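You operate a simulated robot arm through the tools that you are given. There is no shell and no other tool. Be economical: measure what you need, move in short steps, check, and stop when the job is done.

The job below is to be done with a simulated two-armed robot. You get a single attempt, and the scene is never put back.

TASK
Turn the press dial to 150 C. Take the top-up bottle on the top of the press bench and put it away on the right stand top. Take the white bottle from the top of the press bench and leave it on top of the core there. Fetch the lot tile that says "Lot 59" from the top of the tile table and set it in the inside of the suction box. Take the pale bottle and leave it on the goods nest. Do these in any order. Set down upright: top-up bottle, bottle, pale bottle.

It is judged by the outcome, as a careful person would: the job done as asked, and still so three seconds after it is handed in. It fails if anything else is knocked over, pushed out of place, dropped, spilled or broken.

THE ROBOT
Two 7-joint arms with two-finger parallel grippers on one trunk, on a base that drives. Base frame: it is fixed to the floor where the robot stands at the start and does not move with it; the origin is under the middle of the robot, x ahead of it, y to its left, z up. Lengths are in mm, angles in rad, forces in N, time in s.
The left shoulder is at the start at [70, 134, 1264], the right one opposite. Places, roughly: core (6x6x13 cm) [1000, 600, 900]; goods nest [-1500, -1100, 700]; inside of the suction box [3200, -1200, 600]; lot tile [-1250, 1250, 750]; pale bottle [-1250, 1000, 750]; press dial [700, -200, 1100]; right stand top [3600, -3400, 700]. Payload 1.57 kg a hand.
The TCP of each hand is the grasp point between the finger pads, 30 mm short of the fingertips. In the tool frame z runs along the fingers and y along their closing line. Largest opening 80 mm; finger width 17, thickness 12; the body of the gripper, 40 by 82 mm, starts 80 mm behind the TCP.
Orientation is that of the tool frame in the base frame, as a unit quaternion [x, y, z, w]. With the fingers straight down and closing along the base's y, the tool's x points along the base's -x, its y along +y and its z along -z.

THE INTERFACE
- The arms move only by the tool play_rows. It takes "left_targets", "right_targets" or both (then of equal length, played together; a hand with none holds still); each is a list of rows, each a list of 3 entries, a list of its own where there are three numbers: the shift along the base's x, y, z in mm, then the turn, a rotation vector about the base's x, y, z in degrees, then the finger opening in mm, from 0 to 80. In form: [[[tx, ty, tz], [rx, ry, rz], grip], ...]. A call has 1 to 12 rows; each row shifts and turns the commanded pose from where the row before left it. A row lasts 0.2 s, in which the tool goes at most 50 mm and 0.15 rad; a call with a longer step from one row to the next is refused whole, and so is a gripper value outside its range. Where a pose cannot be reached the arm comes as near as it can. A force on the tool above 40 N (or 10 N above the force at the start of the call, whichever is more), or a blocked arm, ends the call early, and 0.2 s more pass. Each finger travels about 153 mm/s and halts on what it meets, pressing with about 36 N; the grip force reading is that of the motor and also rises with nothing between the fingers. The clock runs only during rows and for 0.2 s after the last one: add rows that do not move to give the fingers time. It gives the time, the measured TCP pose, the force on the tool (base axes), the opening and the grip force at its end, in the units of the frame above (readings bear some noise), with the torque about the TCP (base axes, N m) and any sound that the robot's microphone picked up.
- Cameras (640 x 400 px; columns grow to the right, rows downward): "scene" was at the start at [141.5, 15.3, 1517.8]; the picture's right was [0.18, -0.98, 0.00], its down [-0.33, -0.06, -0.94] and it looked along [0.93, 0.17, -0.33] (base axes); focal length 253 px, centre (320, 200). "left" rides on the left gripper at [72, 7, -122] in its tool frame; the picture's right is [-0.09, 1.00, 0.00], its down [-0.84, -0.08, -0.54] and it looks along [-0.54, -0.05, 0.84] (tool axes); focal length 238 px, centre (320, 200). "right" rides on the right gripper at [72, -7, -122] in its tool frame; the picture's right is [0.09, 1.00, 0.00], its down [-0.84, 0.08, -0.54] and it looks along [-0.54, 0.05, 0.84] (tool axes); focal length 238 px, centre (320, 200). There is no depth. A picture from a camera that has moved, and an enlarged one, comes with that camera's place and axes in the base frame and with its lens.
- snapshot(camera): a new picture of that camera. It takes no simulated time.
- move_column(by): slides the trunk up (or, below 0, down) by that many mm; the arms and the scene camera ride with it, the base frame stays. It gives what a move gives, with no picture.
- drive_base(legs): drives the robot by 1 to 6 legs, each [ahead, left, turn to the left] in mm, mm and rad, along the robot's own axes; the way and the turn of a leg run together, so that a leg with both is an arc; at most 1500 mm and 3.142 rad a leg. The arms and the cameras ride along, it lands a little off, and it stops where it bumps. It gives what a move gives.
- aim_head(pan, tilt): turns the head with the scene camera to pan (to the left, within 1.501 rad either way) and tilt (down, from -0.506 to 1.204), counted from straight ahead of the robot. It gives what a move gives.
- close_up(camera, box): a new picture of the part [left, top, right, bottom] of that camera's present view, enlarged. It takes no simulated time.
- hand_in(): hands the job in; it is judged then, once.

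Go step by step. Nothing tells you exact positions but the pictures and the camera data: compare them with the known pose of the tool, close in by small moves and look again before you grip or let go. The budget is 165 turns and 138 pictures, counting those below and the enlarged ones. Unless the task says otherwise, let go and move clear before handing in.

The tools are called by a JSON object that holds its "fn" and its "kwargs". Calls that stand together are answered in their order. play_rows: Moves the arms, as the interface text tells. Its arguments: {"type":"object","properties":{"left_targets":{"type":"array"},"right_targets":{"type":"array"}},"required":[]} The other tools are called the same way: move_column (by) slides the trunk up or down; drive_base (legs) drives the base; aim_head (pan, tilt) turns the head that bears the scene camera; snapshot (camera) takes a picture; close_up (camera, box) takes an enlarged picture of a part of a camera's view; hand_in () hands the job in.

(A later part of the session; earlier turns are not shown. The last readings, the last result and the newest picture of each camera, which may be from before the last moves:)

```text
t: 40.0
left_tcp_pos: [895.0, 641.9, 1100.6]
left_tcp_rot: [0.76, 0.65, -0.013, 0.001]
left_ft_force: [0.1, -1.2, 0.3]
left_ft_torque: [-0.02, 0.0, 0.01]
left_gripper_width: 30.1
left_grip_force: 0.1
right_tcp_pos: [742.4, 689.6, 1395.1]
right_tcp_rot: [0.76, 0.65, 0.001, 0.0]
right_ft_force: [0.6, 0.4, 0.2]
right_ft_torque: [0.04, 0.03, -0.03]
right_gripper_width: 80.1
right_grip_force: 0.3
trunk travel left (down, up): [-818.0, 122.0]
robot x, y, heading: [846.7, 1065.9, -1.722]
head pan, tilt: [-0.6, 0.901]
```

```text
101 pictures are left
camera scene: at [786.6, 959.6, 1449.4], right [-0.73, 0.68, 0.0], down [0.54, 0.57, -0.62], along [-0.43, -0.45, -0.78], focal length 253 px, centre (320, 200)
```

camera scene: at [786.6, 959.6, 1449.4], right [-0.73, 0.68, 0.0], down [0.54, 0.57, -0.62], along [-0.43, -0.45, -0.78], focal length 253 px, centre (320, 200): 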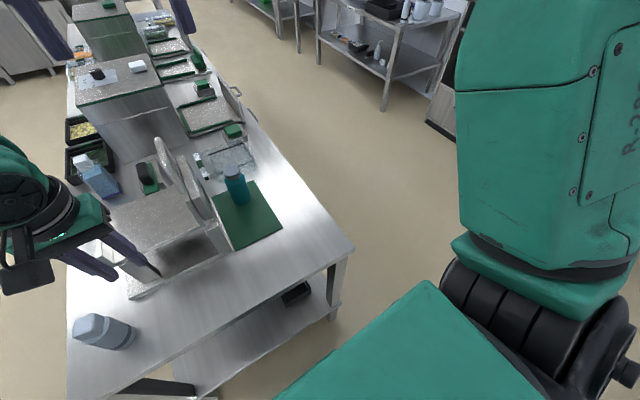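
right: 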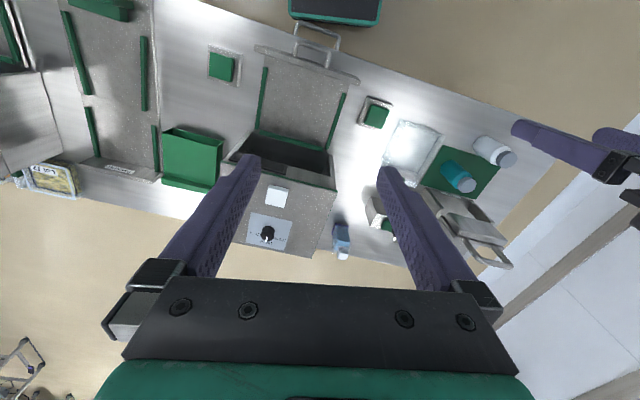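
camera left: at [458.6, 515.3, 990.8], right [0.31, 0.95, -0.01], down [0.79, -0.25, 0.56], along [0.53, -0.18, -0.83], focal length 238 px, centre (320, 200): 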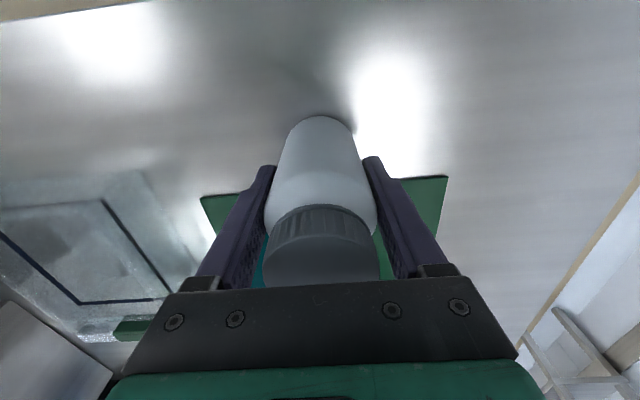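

The bottle is not in sight yet; the right arm hides the floor behind it. I look down past the arm.

{"fn": "aim_head", "kwargs": {"pan": -1.5, "tilt": 1.2}}

{"fn": "snapshot", "kwargs": {"camera": "scene"}}

{"fn": "aim_head", "kwargs": {"pan": 0.6, "tilt": 1.1}}

{"fn": "snapshot", "kwargs": {"camera": "scene"}}

{"fn": "snapshot", "kwargs": {"camera": "right"}}

```text
t: 41.2
left_tcp_pos: [894.1, 640.2, 1100.2]
left_tcp_rot: [0.76, 0.649, -0.013, 0.0]
left_ft_force: [0.5, -0.4, -1.1]
left_ft_torque: [0.01, 0.0, -0.02]
left_gripper_width: 30.0
left_grip_force: 0.1
right_tcp_pos: [743.0, 688.9, 1394.1]
right_tcp_rot: [0.76, 0.65, 0.001, 0.0]
right_ft_force: [-0.9, 0.3, 1.3]
right_ft_torque: [-0.02, 0.0, 0.0]
right_gripper_width: 79.9
right_grip_force: 0.0
trunk travel left (down, up): [-818.0, 122.0]
robot x, y, heading: [847.7, 1061.2, -1.722]
head pan, tilt: [-1.499, 1.201]
```

```text
100 pictures are left
camera scene: at [782.5, 1019.1, 1429.6], right [0.08, 1.0, 0.0], down [0.93, -0.07, -0.36], along [-0.36, 0.03, -0.93], focal length 253 px, centre (320, 200)
```

scene: 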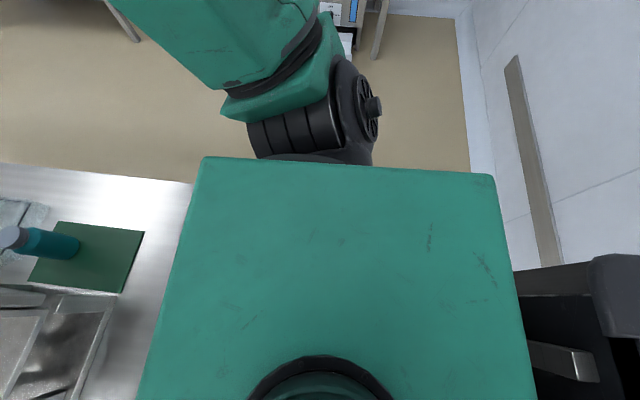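

```text
t: 43.2
left_tcp_pos: [893.8, 641.6, 1099.2]
left_tcp_rot: [0.761, 0.649, -0.013, 0.001]
left_ft_force: [-0.1, -0.2, -0.2]
left_ft_torque: [0.01, -0.02, -0.01]
left_gripper_width: 30.0
left_grip_force: 0.1
right_tcp_pos: [742.4, 689.8, 1394.4]
right_tcp_rot: [0.759, 0.651, 0.001, 0.001]
right_ft_force: [-0.9, 0.4, -0.7]
right_ft_torque: [-0.01, 0.01, 0.01]
right_gripper_width: 79.9
right_grip_force: 0.0
trunk travel left (down, up): [-818.0, 122.0]
robot x, y, heading: [846.6, 1066.3, -1.721]
head pan, tilt: [0.6, 1.1]
```

```text
99 pictures are left
camera scene: at [865.6, 957.7, 1435.6], right [-0.9, -0.43, 0.0], down [-0.39, 0.8, -0.45], along [0.2, -0.41, -0.89], focal length 253 px, centre (320, 200)
```

scene: 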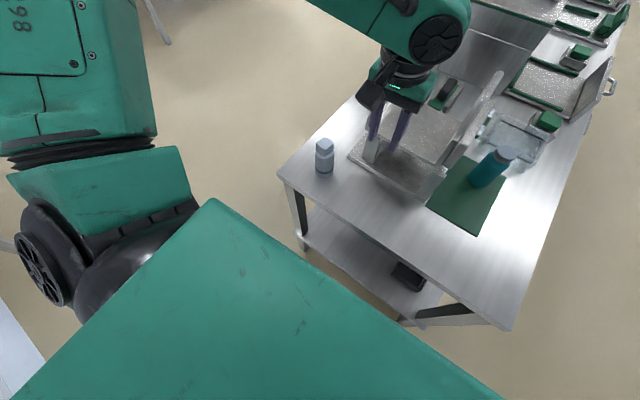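

```text
98 pictures are left
camera right: at [747.6, 763.0, 1516.3], right [1.0, -0.06, 0.0], down [-0.05, -0.84, 0.54], along [-0.03, -0.54, -0.84], focal length 238 px, centre (320, 200)
```

right: 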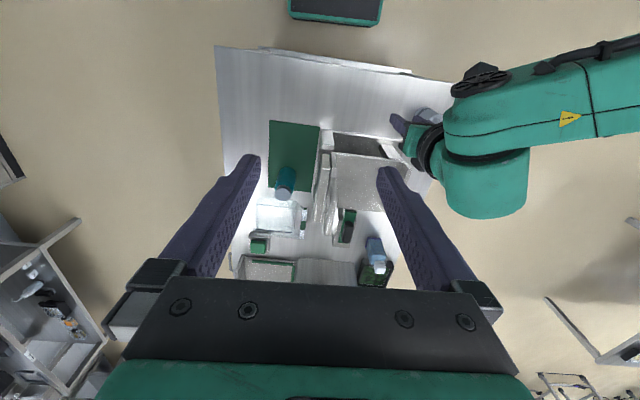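

Still no sign of it. I slide on past the bench end and turn to look back over the floor I crossed.

{"fn": "drive_base", "kwargs": {"legs": [[0, 500, 0], [0, 0, -1.4]]}}

{"fn": "aim_head", "kwargs": {"pan": 0.0, "tilt": 0.7}}

{"fn": "snapshot", "kwargs": {"camera": "scene"}}

```text
t: 49.6
left_tcp_pos: [932.7, 868.1, 1100.5]
left_tcp_rot: [1.0, 0.008, -0.01, -0.008]
left_ft_force: [0.0, 0.5, -0.6]
left_ft_torque: [0.04, 0.01, -0.01]
left_gripper_width: 29.8
left_grip_force: 0.1
right_tcp_pos: [955.1, 1026.0, 1395.1]
right_tcp_rot: [1.0, 0.009, 0.0, 0.001]
right_ft_force: [0.3, 0.9, 0.1]
right_ft_torque: [-0.03, 0.0, -0.02]
right_gripper_width: 80.1
right_grip_force: 0.1
trunk travel left (down, up): [-818.0, 122.0]
robot x, y, heading: [1340.3, 988.8, -3.125]
head pan, tilt: [0.6, 1.1]
```

```text
t: 50.6
left_tcp_pos: [933.6, 867.3, 1100.0]
left_tcp_rot: [1.0, 0.008, -0.01, -0.007]
left_ft_force: [-1.2, 0.1, 1.2]
left_ft_torque: [0.0, -0.02, 0.0]
left_gripper_width: 29.7
left_grip_force: 0.1
right_tcp_pos: [954.8, 1026.4, 1395.8]
right_tcp_rot: [1.0, 0.009, 0.0, 0.001]
right_ft_force: [0.0, 0.3, 0.5]
right_ft_torque: [-0.01, 0.05, -0.02]
right_gripper_width: 80.1
right_grip_force: 0.1
trunk travel left (down, up): [-818.0, 122.0]
robot x, y, heading: [1341.8, 986.9, -3.125]
head pan, tilt: [0.0, 0.7]
```

```text
97 pictures are left
camera scene: at [1207.4, 984.7, 1465.5], right [-0.02, 1.0, 0.0], down [0.64, 0.01, -0.76], along [-0.76, -0.01, -0.64], focal length 253 px, centre (320, 200)
```

scene: 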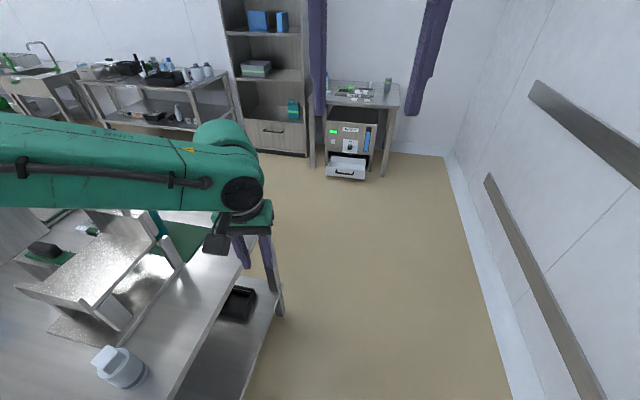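

Nothing here either. I look to both sides from this spot.

{"fn": "aim_head", "kwargs": {"pan": 1.2, "tilt": 0.6}}

{"fn": "snapshot", "kwargs": {"camera": "scene"}}

{"fn": "aim_head", "kwargs": {"pan": 0.35, "tilt": 0.45}}

{"fn": "snapshot", "kwargs": {"camera": "left"}}

{"fn": "snapshot", "kwargs": {"camera": "right"}}

```text
t: 52.0
left_tcp_pos: [933.0, 867.8, 1099.0]
left_tcp_rot: [1.0, 0.007, -0.011, -0.008]
left_ft_force: [0.8, -0.5, 0.0]
left_ft_torque: [0.0, 0.03, 0.02]
left_gripper_width: 29.8
left_grip_force: 0.0
right_tcp_pos: [954.8, 1027.4, 1395.1]
right_tcp_rot: [1.0, 0.008, 0.0, 0.001]
right_ft_force: [0.1, 0.1, 0.7]
right_ft_torque: [0.01, 0.04, 0.01]
right_gripper_width: 80.0
right_grip_force: 0.2
trunk travel left (down, up): [-818.0, 122.0]
robot x, y, heading: [1346.9, 987.1, -3.124]
head pan, tilt: [1.201, 0.6]
```

```text
96 pictures are left
camera scene: at [1261.7, 903.4, 1474.2], right [-0.94, 0.34, 0.0], down [0.19, 0.53, -0.82], along [-0.28, -0.77, -0.57], focal length 253 px, centre (320, 200)
```

scene: 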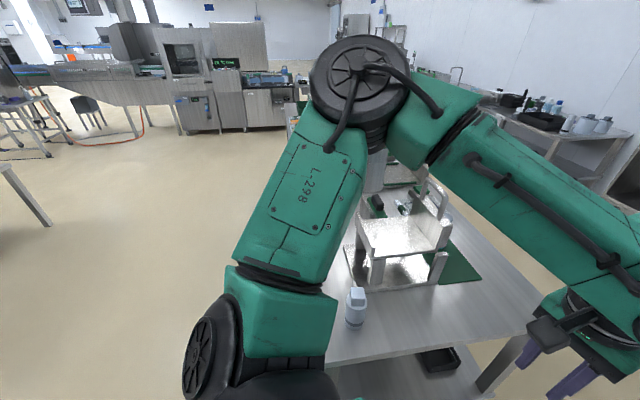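

```text
t: 53.2
left_tcp_pos: [932.5, 868.8, 1098.7]
left_tcp_rot: [1.0, 0.007, -0.011, -0.007]
left_ft_force: [-0.9, 0.5, 0.5]
left_ft_torque: [0.02, -0.01, 0.02]
left_gripper_width: 30.1
left_grip_force: 0.0
right_tcp_pos: [955.2, 1025.6, 1395.4]
right_tcp_rot: [1.0, 0.009, 0.0, 0.001]
right_ft_force: [0.5, 0.2, -1.1]
right_ft_torque: [0.04, 0.01, 0.02]
right_gripper_width: 80.0
right_grip_force: 0.2
trunk travel left (down, up): [-818.0, 122.0]
robot x, y, heading: [1341.9, 987.9, -3.118]
head pan, tilt: [0.351, 0.45]
```

```text
95 pictures are left
camera left: at [1007.1, 861.3, 1220.9], right [-0.08, -1.0, -0.01], down [-0.83, 0.06, 0.56], along [-0.56, 0.05, -0.83], focal length 238 px, centre (320, 200)
```

left: 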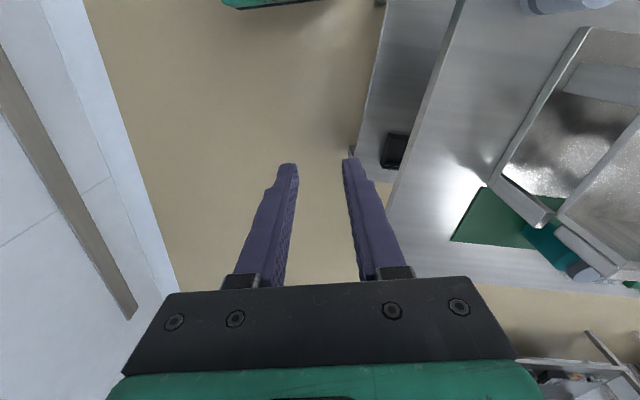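

```text
94 pictures are left
camera right: at [1027.2, 1036.0, 1516.3], right [0.11, -0.99, 0.0], down [-0.84, -0.09, 0.54], along [-0.54, -0.06, -0.84], focal length 238 px, centre (320, 200)
```

right: 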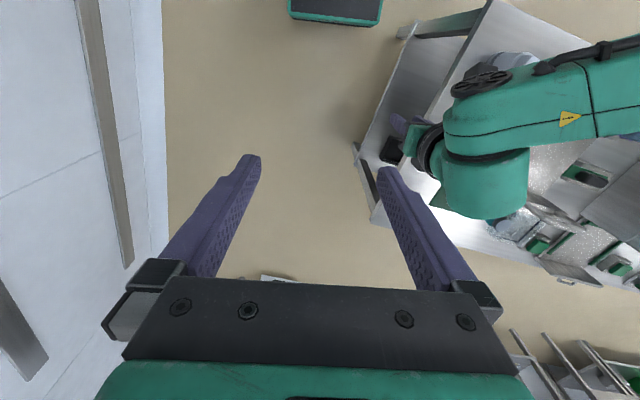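

The floor on this end is clear, so the bottle must lie on the front side, where my view was blocked. I drive there and look.

{"fn": "drive_base", "kwargs": {"legs": [[0, -180, 0], [1000, 0, 0], [0, 0, 0.9]]}}

{"fn": "aim_head", "kwargs": {"pan": 0.0, "tilt": 0.6}}

{"fn": "snapshot", "kwargs": {"camera": "scene"}}

{"fn": "aim_head", "kwargs": {"pan": 1.0, "tilt": 0.7}}

{"fn": "snapshot", "kwargs": {"camera": "scene"}}

```text
t: 61.9
left_tcp_pos: [183.1, 751.5, 1099.2]
left_tcp_rot: [0.894, 0.448, -0.013, -0.002]
left_ft_force: [0.4, 0.1, -0.1]
left_ft_torque: [0.0, -0.02, 0.0]
left_gripper_width: 29.9
left_grip_force: 0.1
right_tcp_pos: [71.5, 865.0, 1395.0]
right_tcp_rot: [0.894, 0.449, 0.001, 0.001]
right_ft_force: [-0.6, -0.4, -0.5]
right_ft_torque: [0.01, 0.0, 0.01]
right_gripper_width: 79.8
right_grip_force: 0.1
trunk travel left (down, up): [-818.0, 122.0]
robot x, y, heading: [336.5, 1145.8, -2.211]
head pan, tilt: [0.351, 0.45]
```

```text
t: 62.7
left_tcp_pos: [183.4, 750.9, 1100.1]
left_tcp_rot: [0.894, 0.448, -0.012, -0.001]
left_ft_force: [0.7, 0.3, -0.6]
left_ft_torque: [-0.01, -0.01, 0.01]
left_gripper_width: 30.1
left_grip_force: 0.0
right_tcp_pos: [71.6, 865.0, 1395.1]
right_tcp_rot: [0.894, 0.448, 0.0, 0.001]
right_ft_force: [-0.4, -0.4, 0.1]
right_ft_torque: [0.0, 0.01, 0.03]
right_gripper_width: 79.9
right_grip_force: 0.1
trunk travel left (down, up): [-818.0, 122.0]
robot x, y, heading: [337.7, 1148.6, -2.21]
head pan, tilt: [0.0, 0.6]
```

```text
93 pictures are left
camera scene: at [256.5, 1036.3, 1474.2], right [-0.8, 0.6, 0.0], down [0.34, 0.45, -0.83], along [-0.49, -0.66, -0.56], focal length 253 px, centre (320, 200)
```

scene: 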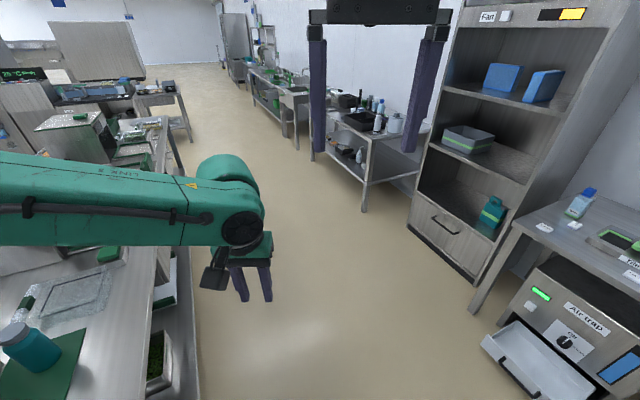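

```text
t: 64.0
left_tcp_pos: [183.8, 751.2, 1099.0]
left_tcp_rot: [0.894, 0.447, -0.014, -0.003]
left_ft_force: [-0.3, 0.2, -0.2]
left_ft_torque: [-0.02, 0.0, -0.01]
left_gripper_width: 29.9
left_grip_force: 0.1
right_tcp_pos: [72.1, 864.4, 1394.1]
right_tcp_rot: [0.893, 0.449, 0.0, 0.001]
right_ft_force: [0.2, -0.1, -0.1]
right_ft_torque: [0.01, 0.02, 0.0]
right_gripper_width: 80.1
right_grip_force: 0.1
trunk travel left (down, up): [-818.0, 122.0]
robot x, y, heading: [339.2, 1151.7, -2.212]
head pan, tilt: [1.0, 0.7]
```

```text
92 pictures are left
camera scene: at [338.9, 1027.9, 1465.6], right [-0.94, -0.35, 0.0], down [-0.23, 0.6, -0.76], along [0.27, -0.72, -0.64], focal length 253 px, centre (320, 200)
```

scene: 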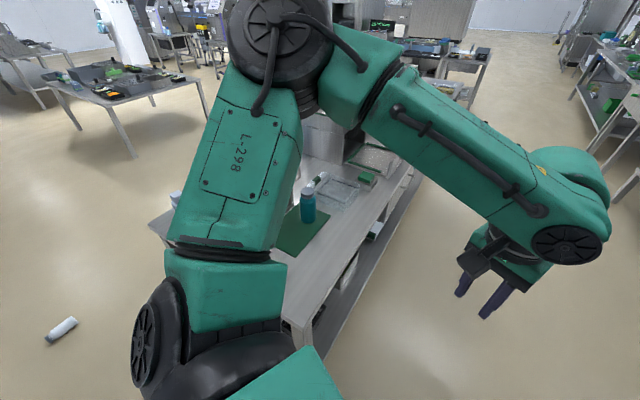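

Found: the white bottle lies on the floor near [1900, 955], beyond the bench. I drive towards it and look closer.

{"fn": "drive_base", "kwargs": {"legs": [[0, 0, 2.21], [950, 0, 0]]}}

{"fn": "aim_head", "kwargs": {"pan": 0.0, "tilt": 0.8}}

{"fn": "snapshot", "kwargs": {"camera": "scene"}}

```text
t: 74.1
left_tcp_pos: [1713.4, 1214.0, 1100.2]
left_tcp_rot: [0.018, 1.0, -0.008, 0.011]
left_ft_force: [0.1, 0.5, 0.6]
left_ft_torque: [-0.04, -0.04, 0.0]
left_gripper_width: 30.0
left_grip_force: 0.1
right_tcp_pos: [1683.0, 1057.8, 1394.3]
right_tcp_rot: [0.018, 1.0, 0.0, 0.0]
right_ft_force: [0.0, -0.2, 0.1]
right_ft_torque: [-0.01, 0.0, 0.01]
right_gripper_width: 80.4
right_grip_force: 0.0
trunk travel left (down, up): [-818.0, 122.0]
robot x, y, heading: [1304.2, 1113.8, -0.027]
head pan, tilt: [1.0, 0.7]
```

```text
t: 75.4
left_tcp_pos: [1714.6, 1214.8, 1100.0]
left_tcp_rot: [0.018, 1.0, -0.008, 0.01]
left_ft_force: [-0.3, 0.3, 0.0]
left_ft_torque: [0.0, 0.04, 0.02]
left_gripper_width: 30.1
left_grip_force: 0.1
right_tcp_pos: [1684.3, 1057.4, 1395.2]
right_tcp_rot: [0.017, 1.0, 0.002, -0.001]
right_ft_force: [-0.1, 0.0, 0.4]
right_ft_torque: [0.01, 0.0, 0.0]
right_gripper_width: 80.2
right_grip_force: 0.1
trunk travel left (down, up): [-818.0, 122.0]
robot x, y, heading: [1296.6, 1116.1, -0.03]
head pan, tilt: [0.0, 0.799]
```

```text
91 pictures are left
camera scene: at [1429.6, 1110.4, 1457.3], right [-0.03, -1.0, 0.0], down [-0.72, 0.02, -0.7], along [0.7, -0.02, -0.72], focal length 253 px, centre (320, 200)
```

scene: 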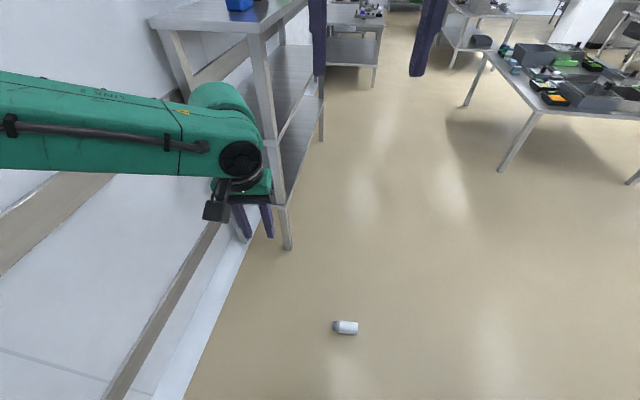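

{"fn": "close_up", "kwargs": {"camera": "scene", "box": [300, 300, 396, 360]}}

```text
6.67 times, centred on (348, 330) of scene
camera zoom: at [1429.6, 1110.4, 1457.3], right [-0.03, -1.0, 0.0], down [-0.72, 0.02, -0.7], along [0.7, -0.02, -0.72], focal length 1688 px, centre (133, -667)
```

zoom: 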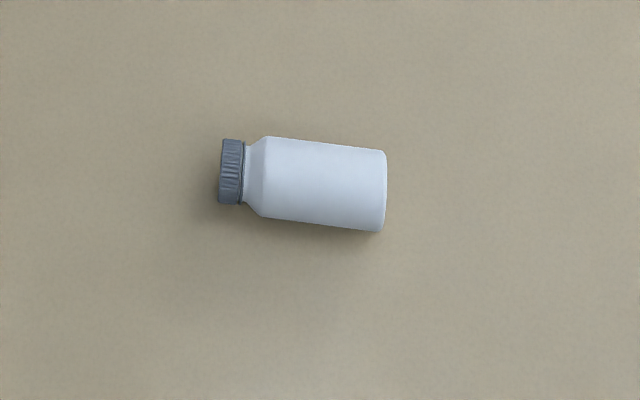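

The bottle is intact, lying with its cap towards +y, body centre near [1875, 950]. I drive nearer, lower the trunk, and turn the open right hand so its fingers close across the bottle.

{"fn": "drive_base", "kwargs": {"legs": [[190, 0, 0]]}}

{"fn": "play_rows", "kwargs": {"right_targets": [[[0, 0, 0], [0, 0, -8.03], 80], [[0, 0, 0], [0, 0, -8.03], 80], [[0, 0, 0], [0, 0, -8.03], 80], [[0, 0, 0], [0, 0, -8.03], 80], [[0, 0, 0], [0, 0, -8.03], 80], [[0, 0, 0], [0, 0, -8.03], 80], [[0, 0, 0], [0, 0, -8.03], 80], [[0, 0, 0], [0, 0, -8.03], 80], [[0, 0, 0], [0, 0, -8.03], 80], [[0, 0, 0], [0, 0, -8.03], 80], [[0, 0, 0], [0, 0, -8.03], 80], [[0, 0, 0], [0, 0, -8.03], 80]]}}

{"fn": "move_column", "kwargs": {"by": -650}}

{"fn": "snapshot", "kwargs": {"camera": "scene"}}

{"fn": "snapshot", "kwargs": {"camera": "right"}}

```text
t: 77.0
left_tcp_pos: [1905.1, 1210.1, 1101.0]
left_tcp_rot: [0.017, 1.0, -0.008, 0.012]
left_ft_force: [-0.6, -0.2, -0.2]
left_ft_torque: [0.01, -0.03, 0.01]
left_gripper_width: 30.0
left_grip_force: 0.1
right_tcp_pos: [1874.0, 1053.8, 1396.8]
right_tcp_rot: [0.016, 1.0, 0.002, 0.002]
right_ft_force: [0.2, 0.3, 0.8]
right_ft_torque: [0.04, -0.04, 0.0]
right_gripper_width: 79.9
right_grip_force: 0.0
trunk travel left (down, up): [-818.0, 122.0]
robot x, y, heading: [1491.2, 1107.0, -0.03]
head pan, tilt: [0.0, 0.799]
```

```text
t: 79.6
left_tcp_pos: [1908.2, 1211.2, 1099.4]
left_tcp_rot: [0.017, 1.0, -0.008, 0.01]
left_ft_force: [-0.9, -0.1, -0.6]
left_ft_torque: [0.01, 0.03, -0.04]
left_gripper_width: 30.2
left_grip_force: 0.0
right_tcp_pos: [1878.0, 1052.9, 1395.5]
right_tcp_rot: [0.756, 0.654, 0.0, 0.002]
right_ft_force: [0.3, -0.6, 0.4]
right_ft_torque: [-0.05, 0.0, 0.03]
right_gripper_width: 80.0
right_grip_force: 0.1
trunk travel left (down, up): [-818.0, 122.0]
robot x, y, heading: [1498.3, 1108.4, -0.029]
head pan, tilt: [0.0, 0.799]
```

```text
refused: -650 is not a number from -400 to 400
```

```text
89 pictures are left
camera scene: at [1622.9, 1104.6, 1457.3], right [-0.03, -1.0, 0.0], down [-0.72, 0.02, -0.7], along [0.7, -0.02, -0.72], focal length 253 px, centre (320, 200)
```

scene: 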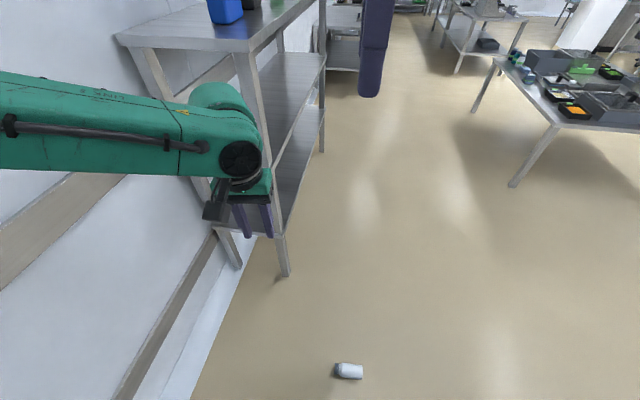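

```text
88 pictures are left
camera right: at [1882.6, 1126.8, 1516.3], right [1.0, -0.05, 0.0], down [-0.04, -0.84, 0.54], along [-0.03, -0.54, -0.84], focal length 238 px, centre (320, 200)
```

right: 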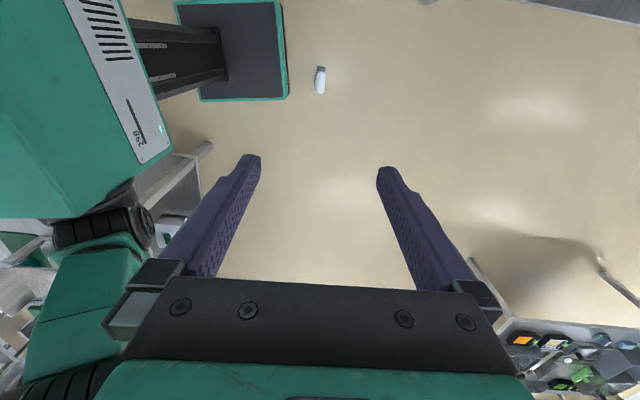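

The base clears the bottle. I centre the right hand over the body and lower the trunk as far as it goes.

{"fn": "play_rows", "kwargs": {"right_targets": [[[-2, -35, 0], [0, 0, 0], 80], [[-2, -35, 0], [0, 0, 0], 80], [[-1, -33, 0], [0, 0, 0], 80]]}}

{"fn": "move_column", "kwargs": {"by": -400}}

{"fn": "move_column", "kwargs": {"by": -400}}

{"fn": "snapshot", "kwargs": {"camera": "right"}}

```text
t: 80.4
left_tcp_pos: [1906.7, 1209.1, 1099.9]
left_tcp_rot: [0.016, 1.0, -0.007, 0.011]
left_ft_force: [-0.6, 0.9, -0.2]
left_ft_torque: [0.03, -0.02, 0.01]
left_gripper_width: 30.1
left_grip_force: 0.0
right_tcp_pos: [1873.8, 946.2, 1396.8]
right_tcp_rot: [0.756, 0.655, 0.0, 0.001]
right_ft_force: [0.9, -0.7, 0.4]
right_ft_torque: [0.01, 0.03, -0.03]
right_gripper_width: 80.0
right_grip_force: 0.1
trunk travel left (down, up): [-818.0, 122.0]
robot x, y, heading: [1490.9, 1111.6, -0.031]
head pan, tilt: [0.0, 0.799]
```

```text
t: 84.2
left_tcp_pos: [1907.9, 1209.8, 700.4]
left_tcp_rot: [0.017, 1.0, -0.008, 0.01]
left_ft_force: [0.1, 0.7, -0.3]
left_ft_torque: [0.01, -0.01, 0.0]
left_gripper_width: 30.0
left_grip_force: 0.2
right_tcp_pos: [1872.9, 946.5, 996.2]
right_tcp_rot: [0.756, 0.655, 0.0, 0.001]
right_ft_force: [-0.3, -0.7, -0.6]
right_ft_torque: [0.04, -0.01, -0.02]
right_gripper_width: 80.0
right_grip_force: 0.1
trunk travel left (down, up): [-418.0, 522.0]
robot x, y, heading: [1492.2, 1111.0, -0.029]
head pan, tilt: [0.0, 0.799]
```

```text
t: 88.0
left_tcp_pos: [1907.8, 1209.4, 300.3]
left_tcp_rot: [0.017, 1.0, -0.008, 0.01]
left_ft_force: [-0.3, -0.6, 1.3]
left_ft_torque: [-0.01, 0.01, 0.03]
left_gripper_width: 30.0
left_grip_force: 0.2
right_tcp_pos: [1873.1, 947.1, 597.1]
right_tcp_rot: [0.755, 0.655, 0.001, 0.001]
right_ft_force: [-0.2, 0.6, -1.0]
right_ft_torque: [0.0, 0.01, 0.0]
right_gripper_width: 80.1
right_grip_force: 0.0
trunk travel left (down, up): [-18.0, 922.0]
robot x, y, heading: [1495.4, 1113.1, -0.029]
head pan, tilt: [0.0, 0.799]
```

```text
87 pictures are left
camera right: at [1877.8, 1020.8, 718.2], right [1.0, -0.05, 0.0], down [-0.04, -0.84, 0.54], along [-0.03, -0.54, -0.84], focal length 238 px, centre (320, 200)
```

right: 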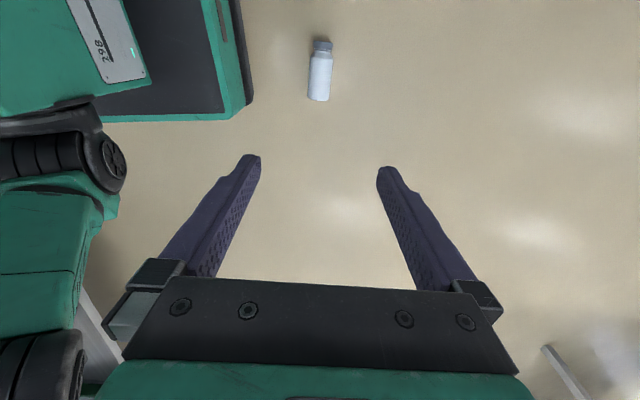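

Aligned: the straight part of the body spans y = 897 to 985 and the hand is at y = 947. I descend most of the way and check.

{"fn": "play_rows", "kwargs": {"right_targets": [[[0, 0, -45], [0, 0, 0], 80], [[0, 0, -45], [0, 0, 0], 80], [[0, 0, -45], [0, 0, 0], 80], [[0, 0, -45], [0, 0, 0], 80], [[0, 0, -45], [0, 0, 0], 80], [[0, 0, -45], [0, 0, 0], 80], [[0, 0, -45], [0, 0, 0], 80], [[0, 0, -45], [0, 0, 0], 80], [[-1, 0, -45], [0, 0, 0], 80], [[-1, 0, -45], [0, 0, 0], 80]]}}

{"fn": "snapshot", "kwargs": {"camera": "right"}}

```text
t: 90.2
left_tcp_pos: [1906.1, 1210.0, 299.4]
left_tcp_rot: [0.017, 1.0, -0.007, 0.01]
left_ft_force: [-0.6, 0.1, 0.2]
left_ft_torque: [0.0, 0.01, -0.02]
left_gripper_width: 30.0
left_grip_force: 0.1
right_tcp_pos: [1867.0, 946.2, 146.8]
right_tcp_rot: [0.756, 0.655, 0.001, 0.002]
right_ft_force: [-0.5, 1.1, -0.1]
right_ft_torque: [0.0, 0.0, 0.0]
right_gripper_width: 80.0
right_grip_force: 0.1
trunk travel left (down, up): [-18.0, 922.0]
robot x, y, heading: [1487.4, 1109.6, -0.03]
head pan, tilt: [0.0, 0.799]
```

```text
86 pictures are left
camera right: at [1872.3, 1019.2, 267.7], right [1.0, -0.05, 0.0], down [-0.04, -0.84, 0.54], along [-0.02, -0.54, -0.84], focal length 238 px, centre (320, 200)
```

right: 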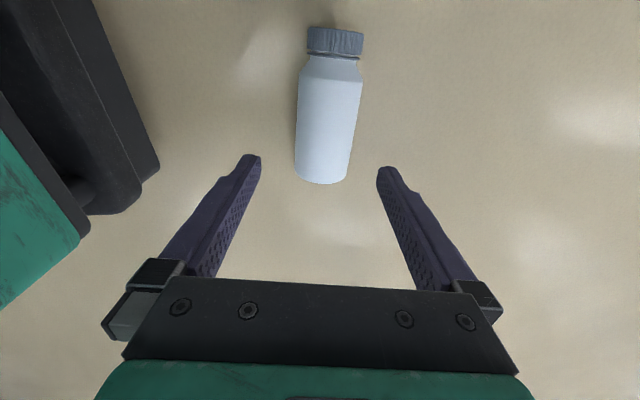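

The bottle sits about 8 mm to +x of the hand's centre. I correct, go down to z ≈ 38 and close.

{"fn": "play_rows", "kwargs": {"right_targets": [[[4, 0, -36], [0, 0, 0], 80], [[4, 0, -36], [0, 0, 0], 80], [[0, 0, -36], [0, 0, 0], 80], [[0, 0, 0], [0, 0, 0], 50], [[0, 0, 0], [0, 0, 0], 30], [[0, 0, 0], [0, 0, 0], 20], [[0, 0, 0], [0, 0, 0], 20]]}}

{"fn": "snapshot", "kwargs": {"camera": "right"}}

```text
t: 91.8
left_tcp_pos: [1908.1, 1209.4, 300.0]
left_tcp_rot: [0.017, 1.0, -0.008, 0.01]
left_ft_force: [0.2, -0.2, 0.6]
left_ft_torque: [-0.04, 0.0, -0.01]
left_gripper_width: 30.1
left_grip_force: 0.1
right_tcp_pos: [1877.7, 945.3, 35.8]
right_tcp_rot: [0.756, 0.655, 0.001, 0.002]
right_ft_force: [-0.1, 0.7, 1.1]
right_ft_torque: [-0.07, 0.02, -0.01]
right_gripper_width: 56.6
right_grip_force: 36.3
trunk travel left (down, up): [-18.0, 922.0]
robot x, y, heading: [1494.4, 1108.3, -0.026]
head pan, tilt: [0.0, 0.799]
```

```text
85 pictures are left
camera right: at [1883.0, 1020.0, 157.4], right [1.0, -0.05, 0.0], down [-0.04, -0.84, 0.54], along [-0.03, -0.54, -0.84], focal length 238 px, centre (320, 200)
```

right: 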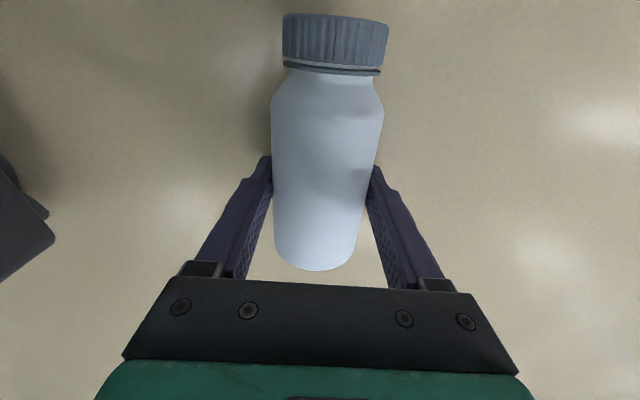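

It is held at 56.6 mm on the straight body. I lift it and roll the hand 90° about its closing line so the cap turns up.

{"fn": "play_rows", "kwargs": {"right_targets": [[[0, 0, 20], [0, 0, 0], 20], [[0, 0, 40], [0, 0, 0], 20], [[0, 0, 45], [0, 0, 0], 20], [[0, 0, 45], [0, 0, 0], 20], [[0, 0, 45], [0, 0, 0], 20], [[0, 0, 45], [0, 0, 0], 20], [[0, 0, 30], [0, 0, 0], 20]]}}

{"fn": "play_rows", "kwargs": {"right_targets": [[[0, 0, 0], [8.1, -1.15, 0], 20], [[0, 0, 0], [8.1, -1.15, 0], 20], [[0, 0, 0], [8.1, -1.15, 0], 20], [[0, 0, 0], [8.1, -1.15, 0], 20], [[0, 0, 0], [8.1, -1.15, 0], 20], [[0, 0, 0], [8.1, -1.15, 0], 20], [[0, 0, 0], [8.1, -1.15, 0], 20], [[0, 0, 0], [8.1, -1.15, 0], 20], [[0, 0, 0], [8.1, -1.15, 0], 20], [[0, 0, 0], [8.1, -1.15, 0], 20], [[0, 0, 0], [8.1, -1.15, 0], 20]]}}

{"fn": "snapshot", "kwargs": {"camera": "right"}}

{"fn": "snapshot", "kwargs": {"camera": "scene"}}

```text
t: 93.4
left_tcp_pos: [1907.8, 1210.1, 300.0]
left_tcp_rot: [0.017, 1.0, -0.008, 0.01]
left_ft_force: [0.7, -0.2, -1.3]
left_ft_torque: [0.0, -0.01, -0.03]
left_gripper_width: 30.1
left_grip_force: 0.0
right_tcp_pos: [1876.3, 946.1, 308.5]
right_tcp_rot: [0.756, 0.655, -0.001, 0.001]
right_ft_force: [-0.2, -0.1, -1.6]
right_ft_torque: [-0.01, 0.04, 0.0]
right_gripper_width: 56.4
right_grip_force: 36.5
trunk travel left (down, up): [-18.0, 922.0]
robot x, y, heading: [1491.9, 1108.6, -0.034]
head pan, tilt: [0.0, 0.799]
```

```text
t: 95.8
left_tcp_pos: [1908.1, 1208.7, 299.7]
left_tcp_rot: [0.017, 1.0, -0.008, 0.01]
left_ft_force: [0.0, 0.4, -0.3]
left_ft_torque: [0.0, -0.01, 0.0]
left_gripper_width: 30.1
left_grip_force: 0.1
right_tcp_pos: [1878.0, 945.9, 309.2]
right_tcp_rot: [0.534, 0.463, 0.535, -0.463]
right_ft_force: [0.3, -0.4, -3.2]
right_ft_torque: [-0.03, -0.02, -0.04]
right_gripper_width: 56.1
right_grip_force: 35.9
trunk travel left (down, up): [-18.0, 922.0]
robot x, y, heading: [1492.2, 1111.2, -0.03]
head pan, tilt: [0.0, 0.799]
```

```text
84 pictures are left
camera right: at [1855.5, 828.2, 380.8], right [0.99, -0.14, 0.09], down [0.0, -0.55, -0.84], along [0.17, 0.83, -0.54], focal length 238 px, centre (320, 200)
```

right: 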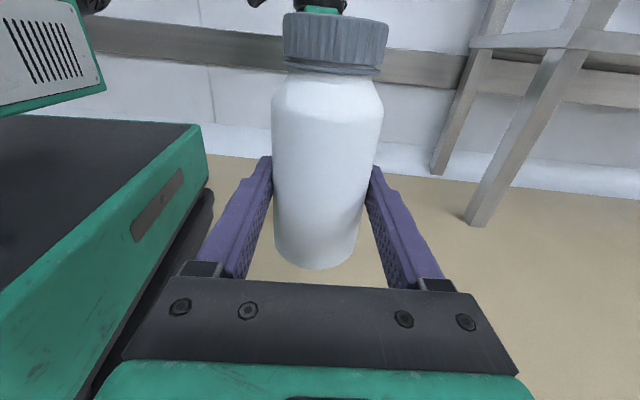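

```text
83 pictures are left
camera scene: at [1623.0, 1104.5, 657.3], right [-0.03, -1.0, 0.0], down [-0.72, 0.02, -0.7], along [0.7, -0.02, -0.72], focal length 253 px, centre (320, 200)
```

scene: 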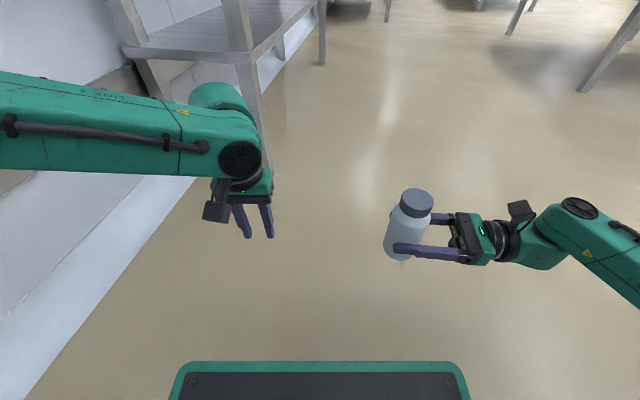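

The bottle is upright in the right hand, its base about 48 mm below the grasp point. I raise the trunk, turn round and move behind the bench in short legs, checking the grip as I go.

{"fn": "move_column", "kwargs": {"by": 400}}

{"fn": "move_column", "kwargs": {"by": 370}}

{"fn": "drive_base", "kwargs": {"legs": [[0, 0, 0.75], [0, 0, 0.75]]}}

```text
t: 99.7
left_tcp_pos: [1908.0, 1208.9, 700.4]
left_tcp_rot: [0.017, 1.0, -0.008, 0.009]
left_ft_force: [0.0, -0.4, 0.3]
left_ft_torque: [0.03, 0.02, 0.0]
left_gripper_width: 29.9
left_grip_force: 0.0
right_tcp_pos: [1879.3, 946.9, 708.5]
right_tcp_rot: [0.536, 0.462, 0.534, -0.463]
right_ft_force: [0.4, 0.0, -3.2]
right_ft_torque: [-0.03, 0.0, 0.04]
right_gripper_width: 56.5
right_grip_force: 36.3
trunk travel left (down, up): [-418.0, 522.0]
robot x, y, heading: [1489.4, 1107.1, -0.025]
head pan, tilt: [0.0, 0.799]
```

```text
t: 103.2
left_tcp_pos: [1909.3, 1208.1, 1068.8]
left_tcp_rot: [0.017, 1.0, -0.008, 0.01]
left_ft_force: [0.4, -0.1, -1.3]
left_ft_torque: [0.01, 0.01, 0.01]
left_gripper_width: 30.1
left_grip_force: 0.1
right_tcp_pos: [1878.4, 947.8, 1078.3]
right_tcp_rot: [0.535, 0.463, 0.534, -0.464]
right_ft_force: [0.3, -1.6, -3.0]
right_ft_torque: [-0.03, 0.0, 0.0]
right_gripper_width: 56.4
right_grip_force: 36.3
trunk travel left (down, up): [-788.0, 152.0]
robot x, y, heading: [1493.7, 1109.5, -0.034]
head pan, tilt: [0.0, 0.799]
```

```text
t: 107.6
left_tcp_pos: [1420.8, 1530.9, 1069.9]
left_tcp_rot: [-0.671, 0.741, 0.0, 0.012]
left_ft_force: [-1.3, 0.3, -0.5]
left_ft_torque: [0.0, 0.02, 0.01]
left_gripper_width: 30.1
left_grip_force: 0.0
right_tcp_pos: [1681.1, 1483.9, 1079.4]
right_tcp_rot: [0.074, 0.703, 0.074, -0.703]
right_ft_force: [0.4, -0.3, -2.4]
right_ft_torque: [-0.03, -0.03, -0.03]
right_gripper_width: 56.3
right_grip_force: 36.5
trunk travel left (down, up): [-788.0, 152.0]
robot x, y, heading: [1493.4, 1115.3, 1.477]
head pan, tilt: [0.0, 0.799]
```

Grip is steady. I finish the turn and go behind the bench.

{"fn": "drive_base", "kwargs": {"legs": [[0, 0, 0.75], [0, 0, 0.74], [-150, 0, 0], [0, 380, 0], [0, 380, 0]]}}

{"fn": "aim_head", "kwargs": {"pan": -0.35, "tilt": 0.85}}

{"fn": "snapshot", "kwargs": {"camera": "scene"}}

```text
t: 117.0
left_tcp_pos: [1094.1, 290.0, 1069.7]
left_tcp_rot: [0.997, -0.083, -0.009, -0.007]
left_ft_force: [0.0, 0.8, -0.9]
left_ft_torque: [-0.01, 0.02, -0.02]
left_gripper_width: 29.9
left_grip_force: 0.0
right_tcp_pos: [1156.8, 546.8, 1078.7]
right_tcp_rot: [-0.426, 0.564, -0.428, -0.563]
right_ft_force: [-0.2, -0.4, -3.0]
right_ft_torque: [-0.01, -0.03, 0.04]
right_gripper_width: 56.3
right_grip_force: 35.8
trunk travel left (down, up): [-788.0, 152.0]
robot x, y, heading: [1519.0, 336.0, 2.979]
head pan, tilt: [0.0, 0.799]
```

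```text
t: 117.8
left_tcp_pos: [1094.3, 289.0, 1069.9]
left_tcp_rot: [0.996, -0.083, -0.009, -0.009]
left_ft_force: [-1.1, -0.1, 0.1]
left_ft_torque: [-0.02, 0.01, 0.03]
left_gripper_width: 30.0
left_grip_force: 0.1
right_tcp_pos: [1157.5, 545.4, 1079.2]
right_tcp_rot: [-0.426, 0.566, -0.427, -0.563]
right_ft_force: [0.3, -0.1, -2.3]
right_ft_torque: [0.01, -0.02, -0.03]
right_gripper_width: 56.5
right_grip_force: 36.4
trunk travel left (down, up): [-788.0, 152.0]
robot x, y, heading: [1520.3, 333.8, 2.98]
head pan, tilt: [-0.351, 0.85]
```

```text
82 pictures are left
camera scene: at [1400.3, 378.8, 1423.3], right [0.49, 0.87, 0.0], down [0.66, -0.37, -0.66], along [-0.57, 0.32, -0.75], focal length 253 px, centre (320, 200)
```

scene: 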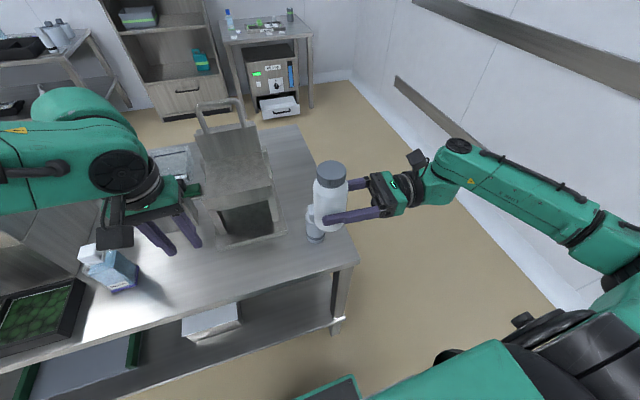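

The bottle is near the core. I lift the left hand out of the way and back the right hand off a bit so I can see the core clear.

{"fn": "play_rows", "kwargs": {"right_targets": [[[0, 40, 0], [0, 0, 0], 20], [[0, 40, 0], [0, 0, 0], 20], [[0, 30, 0], [0, 0, 0], 20], [[0, 0, 0], [0, 0, 0], 20]], "left_targets": [[[0, 0, 40], [0, 0, 0], 60], [[0, 0, 40], [0, 0, 0], 80], [[0, 0, 40], [0, 0, 0], 80], [[0, 0, 0], [0, 0, 0], 80]]}}

{"fn": "close_up", "kwargs": {"camera": "scene", "box": [260, 140, 420, 260]}}

```text
t: 118.8
left_tcp_pos: [1096.6, 289.6, 1190.0]
left_tcp_rot: [0.997, -0.083, -0.009, -0.008]
left_ft_force: [-0.3, 0.2, 0.0]
left_ft_torque: [0.01, -0.01, 0.0]
left_gripper_width: 80.0
left_grip_force: 0.1
right_tcp_pos: [1157.8, 657.9, 1079.3]
right_tcp_rot: [-0.427, 0.564, -0.427, -0.563]
right_ft_force: [-0.7, 0.4, -2.3]
right_ft_torque: [0.05, -0.03, -0.01]
right_gripper_width: 56.2
right_grip_force: 36.1
trunk travel left (down, up): [-788.0, 152.0]
robot x, y, heading: [1520.7, 333.4, 2.981]
head pan, tilt: [-0.351, 0.85]
```

```text
3.33 times, centred on (340, 200) of scene
camera zoom: at [1400.3, 379.3, 1423.2], right [0.49, 0.87, 0.0], down [0.65, -0.37, -0.66], along [-0.57, 0.32, -0.75], focal length 844 px, centre (253, 200)
```

zoom: 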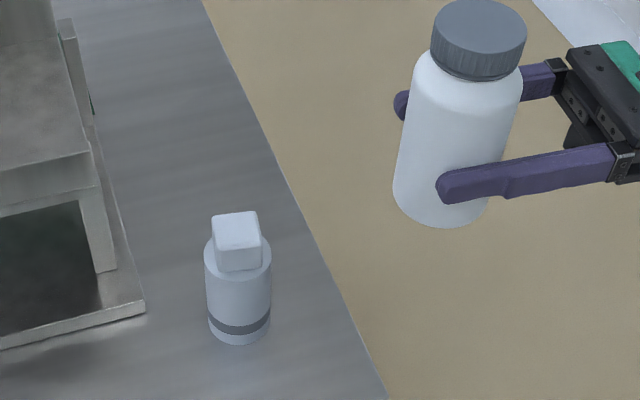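

The core's base and top agree on [1038, 568.5], top at z = 918. I drive 90 mm nearer, put the bottle above it and look again.

{"fn": "drive_base", "kwargs": {"legs": [[90, 0, 0]]}}

{"fn": "play_rows", "kwargs": {"right_targets": [[[-10, -34, -20], [0, 0, 0], 20], [[-10, -34, -15], [0, 0, 0], 20], [[-10, -34, -10], [0, 0, 0], 20], [[0, 0, 0], [0, 0, 0], 20]]}}

{"fn": "close_up", "kwargs": {"camera": "scene", "box": [260, 100, 480, 265]}}

{"fn": "snapshot", "kwargs": {"camera": "right"}}

```text
t: 119.9
left_tcp_pos: [1011.0, 303.7, 1190.7]
left_tcp_rot: [0.997, -0.082, -0.011, -0.009]
left_ft_force: [0.3, -0.2, -0.5]
left_ft_torque: [0.01, 0.03, 0.0]
left_gripper_width: 80.5
left_grip_force: 0.1
right_tcp_pos: [1071.8, 670.5, 1080.8]
right_tcp_rot: [-0.427, 0.563, -0.427, -0.563]
right_ft_force: [0.6, -0.2, -3.5]
right_ft_torque: [0.02, 0.01, -0.01]
right_gripper_width: 56.6
right_grip_force: 35.5
trunk travel left (down, up): [-788.0, 152.0]
robot x, y, heading: [1433.2, 345.8, 2.987]
head pan, tilt: [-0.351, 0.85]
```

```text
t: 120.9
left_tcp_pos: [1008.8, 304.2, 1189.7]
left_tcp_rot: [0.997, -0.082, -0.009, -0.009]
left_ft_force: [0.3, -0.7, -0.5]
left_ft_torque: [0.02, 0.03, -0.01]
left_gripper_width: 79.9
left_grip_force: 0.0
right_tcp_pos: [1038.0, 571.2, 1036.7]
right_tcp_rot: [-0.427, 0.564, -0.428, -0.563]
right_ft_force: [0.2, 0.4, -2.7]
right_ft_torque: [0.04, -0.02, -0.01]
right_gripper_width: 56.4
right_grip_force: 36.0
trunk travel left (down, up): [-788.0, 152.0]
robot x, y, heading: [1432.4, 345.9, 2.975]
head pan, tilt: [-0.351, 0.85]
```

```text
2.42 times, centred on (370, 182) of scene
camera zoom: at [1313.7, 393.6, 1423.3], right [0.49, 0.87, 0.0], down [0.66, -0.37, -0.66], along [-0.58, 0.32, -0.75], focal length 614 px, centre (199, 242)
```

zoom: 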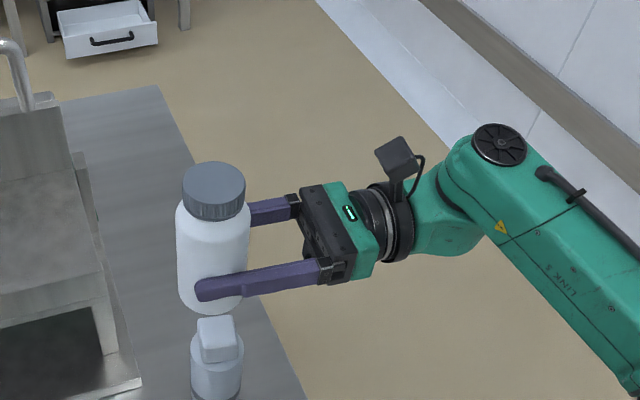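

```text
79 pictures are left
camera right: at [1078.0, 687.6, 1108.7], right [-0.96, 0.27, 0.09], down [0.07, 0.54, -0.84], along [-0.27, -0.8, -0.54], focal length 238 px, centre (320, 200)
```

right: 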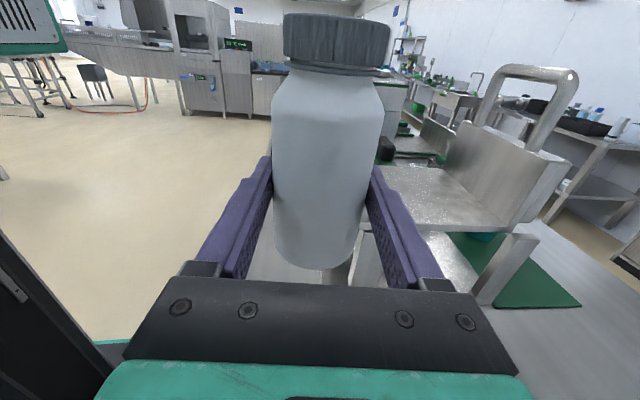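

The bottle's base is at about z = 988, its centre some 4 mm short in y. I correct that and lower it most of the way.

{"fn": "play_rows", "kwargs": {"right_targets": [[[0, 4, -20], [0, 0, 0], 20], [[0, 0, -20], [0, 0, 0], 20], [[0, 0, -18], [0, 0, 0], 20], [[0, 0, 0], [0, 0, 0], 20], [[0, 0, 0], [0, 0, 0], 20]]}}

{"fn": "close_up", "kwargs": {"camera": "scene", "box": [300, 150, 380, 260]}}

```text
t: 122.1
left_tcp_pos: [1008.6, 302.3, 1189.3]
left_tcp_rot: [0.997, -0.082, -0.01, -0.008]
left_ft_force: [0.2, 0.3, -0.1]
left_ft_torque: [0.0, 0.0, -0.02]
left_gripper_width: 80.1
left_grip_force: 0.1
right_tcp_pos: [1039.4, 572.9, 978.9]
right_tcp_rot: [-0.426, 0.565, -0.427, -0.563]
right_ft_force: [0.6, 0.0, -4.0]
right_ft_torque: [-0.01, -0.02, 0.02]
right_gripper_width: 56.2
right_grip_force: 36.0
trunk travel left (down, up): [-788.0, 152.0]
robot x, y, heading: [1431.5, 349.1, 2.983]
head pan, tilt: [-0.351, 0.85]
```

```text
3.64 times, centred on (340, 205) of scene
camera zoom: at [1313.0, 393.4, 1423.3], right [0.49, 0.87, 0.0], down [0.66, -0.37, -0.66], along [-0.58, 0.32, -0.75], focal length 921 px, centre (247, 182)
```

zoom: 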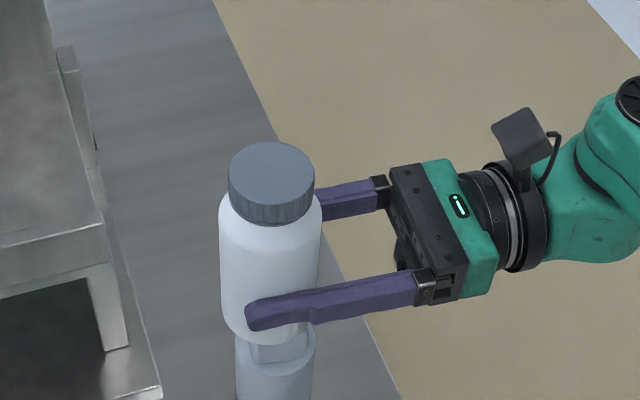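

It is about 3 mm off in y and some 12 mm above the core. I correct and ease down in small steps, watching the force.

{"fn": "play_rows", "kwargs": {"right_targets": [[[0, 3, -4], [0, 0, 0], 20], [[0, 0, -4], [0, 0, 0], 20], [[0, 0, -2], [0, 0, 0], 20], [[0, 0, 0], [0, 0, 0], 20], [[0, 0, 0], [0, 0, 0], 20]]}}

{"fn": "close_up", "kwargs": {"camera": "scene", "box": [310, 190, 370, 260]}}

```text
t: 123.3
left_tcp_pos: [1009.9, 301.8, 1191.3]
left_tcp_rot: [0.997, -0.082, -0.01, -0.008]
left_ft_force: [0.3, -0.8, -0.4]
left_ft_torque: [-0.01, -0.02, -0.01]
left_gripper_width: 79.8
left_grip_force: 0.0
right_tcp_pos: [1040.1, 574.6, 971.7]
right_tcp_rot: [0.428, -0.562, 0.426, 0.565]
right_ft_force: [-2.0, 4.0, 23.8]
right_ft_torque: [0.3, -0.06, 0.03]
right_gripper_width: 56.4
right_grip_force: 36.3
trunk travel left (down, up): [-788.0, 152.0]
robot x, y, heading: [1430.6, 354.3, 2.981]
head pan, tilt: [-0.351, 0.85]
```

```text
5.71 times, centred on (340, 225) of scene
camera zoom: at [1315.9, 392.3, 1423.8], right [0.49, 0.87, 0.0], down [0.65, -0.37, -0.66], along [-0.58, 0.32, -0.75], focal length 1447 px, centre (206, 57)
```

zoom: 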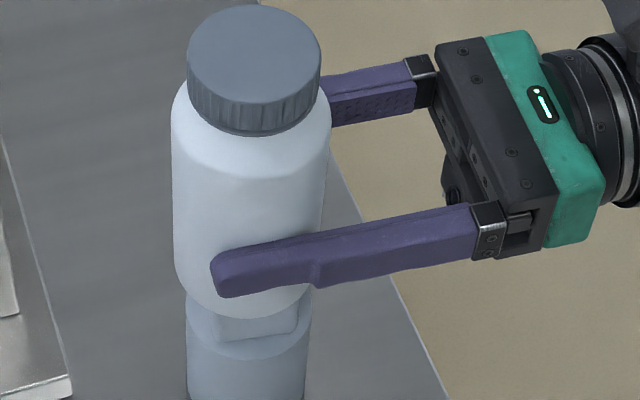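

The bottle touches the core (24 N) and is centred in the view. I relieve the load and open the fingers gently.

{"fn": "play_rows", "kwargs": {"right_targets": [[[0, 0, 1.5], [0, 0, 0], 20], [[0, 0, 0], [0, 0, 0], 20]]}}

```text
t: 123.9
left_tcp_pos: [1010.2, 301.9, 1191.3]
left_tcp_rot: [0.997, -0.082, -0.01, -0.009]
left_ft_force: [0.6, 0.3, -0.1]
left_ft_torque: [0.02, 0.0, 0.0]
left_gripper_width: 80.1
left_grip_force: 0.0
right_tcp_pos: [1040.2, 575.3, 972.7]
right_tcp_rot: [0.427, -0.563, 0.427, 0.565]
right_ft_force: [-3.8, 3.5, 28.3]
right_ft_torque: [0.29, 0.12, 0.0]
right_gripper_width: 56.4
right_grip_force: 35.7
trunk travel left (down, up): [-788.0, 152.0]
robot x, y, heading: [1432.3, 346.2, 2.978]
head pan, tilt: [-0.351, 0.85]
```

{"fn": "play_rows", "kwargs": {"right_targets": [[[0, 0, 1.5], [0, 0, 0], 20], [[0, 0, 0], [0, 0, 0], 20], [[0, 0, 0], [0, 0, 0], 20]]}}

```text
t: 124.7
left_tcp_pos: [1010.6, 302.4, 1191.3]
left_tcp_rot: [0.997, -0.082, -0.01, -0.009]
left_ft_force: [0.1, -0.5, -0.6]
left_ft_torque: [0.01, -0.01, 0.02]
left_gripper_width: 80.0
left_grip_force: 0.1
right_tcp_pos: [1040.8, 575.3, 972.6]
right_tcp_rot: [0.427, -0.563, 0.427, 0.564]
right_ft_force: [-4.7, 4.4, 24.4]
right_ft_torque: [0.25, 0.26, -0.02]
right_gripper_width: 56.5
right_grip_force: 36.0
trunk travel left (down, up): [-788.0, 152.0]
robot x, y, heading: [1433.6, 352.1, 2.978]
head pan, tilt: [-0.351, 0.85]
```

{"fn": "play_rows", "kwargs": {"right_targets": [[[0, 0, 2], [0, 0, 0], 20], [[0, 0, 0], [0, 0, 0], 20], [[0, 0, 0], [0, 0, 0], 20]]}}

```text
t: 125.5
left_tcp_pos: [1010.2, 301.6, 1188.7]
left_tcp_rot: [0.997, -0.082, -0.01, -0.008]
left_ft_force: [-0.3, 0.7, -0.5]
left_ft_torque: [0.01, -0.01, 0.03]
left_gripper_width: 79.9
left_grip_force: 0.1
right_tcp_pos: [1040.9, 575.3, 971.1]
right_tcp_rot: [-0.427, 0.565, -0.428, -0.562]
right_ft_force: [-2.7, 0.0, 12.1]
right_ft_torque: [-0.25, 0.15, -0.01]
right_gripper_width: 56.3
right_grip_force: 35.6
trunk travel left (down, up): [-788.0, 152.0]
robot x, y, heading: [1433.8, 349.3, 2.98]
head pan, tilt: [-0.351, 0.85]
```

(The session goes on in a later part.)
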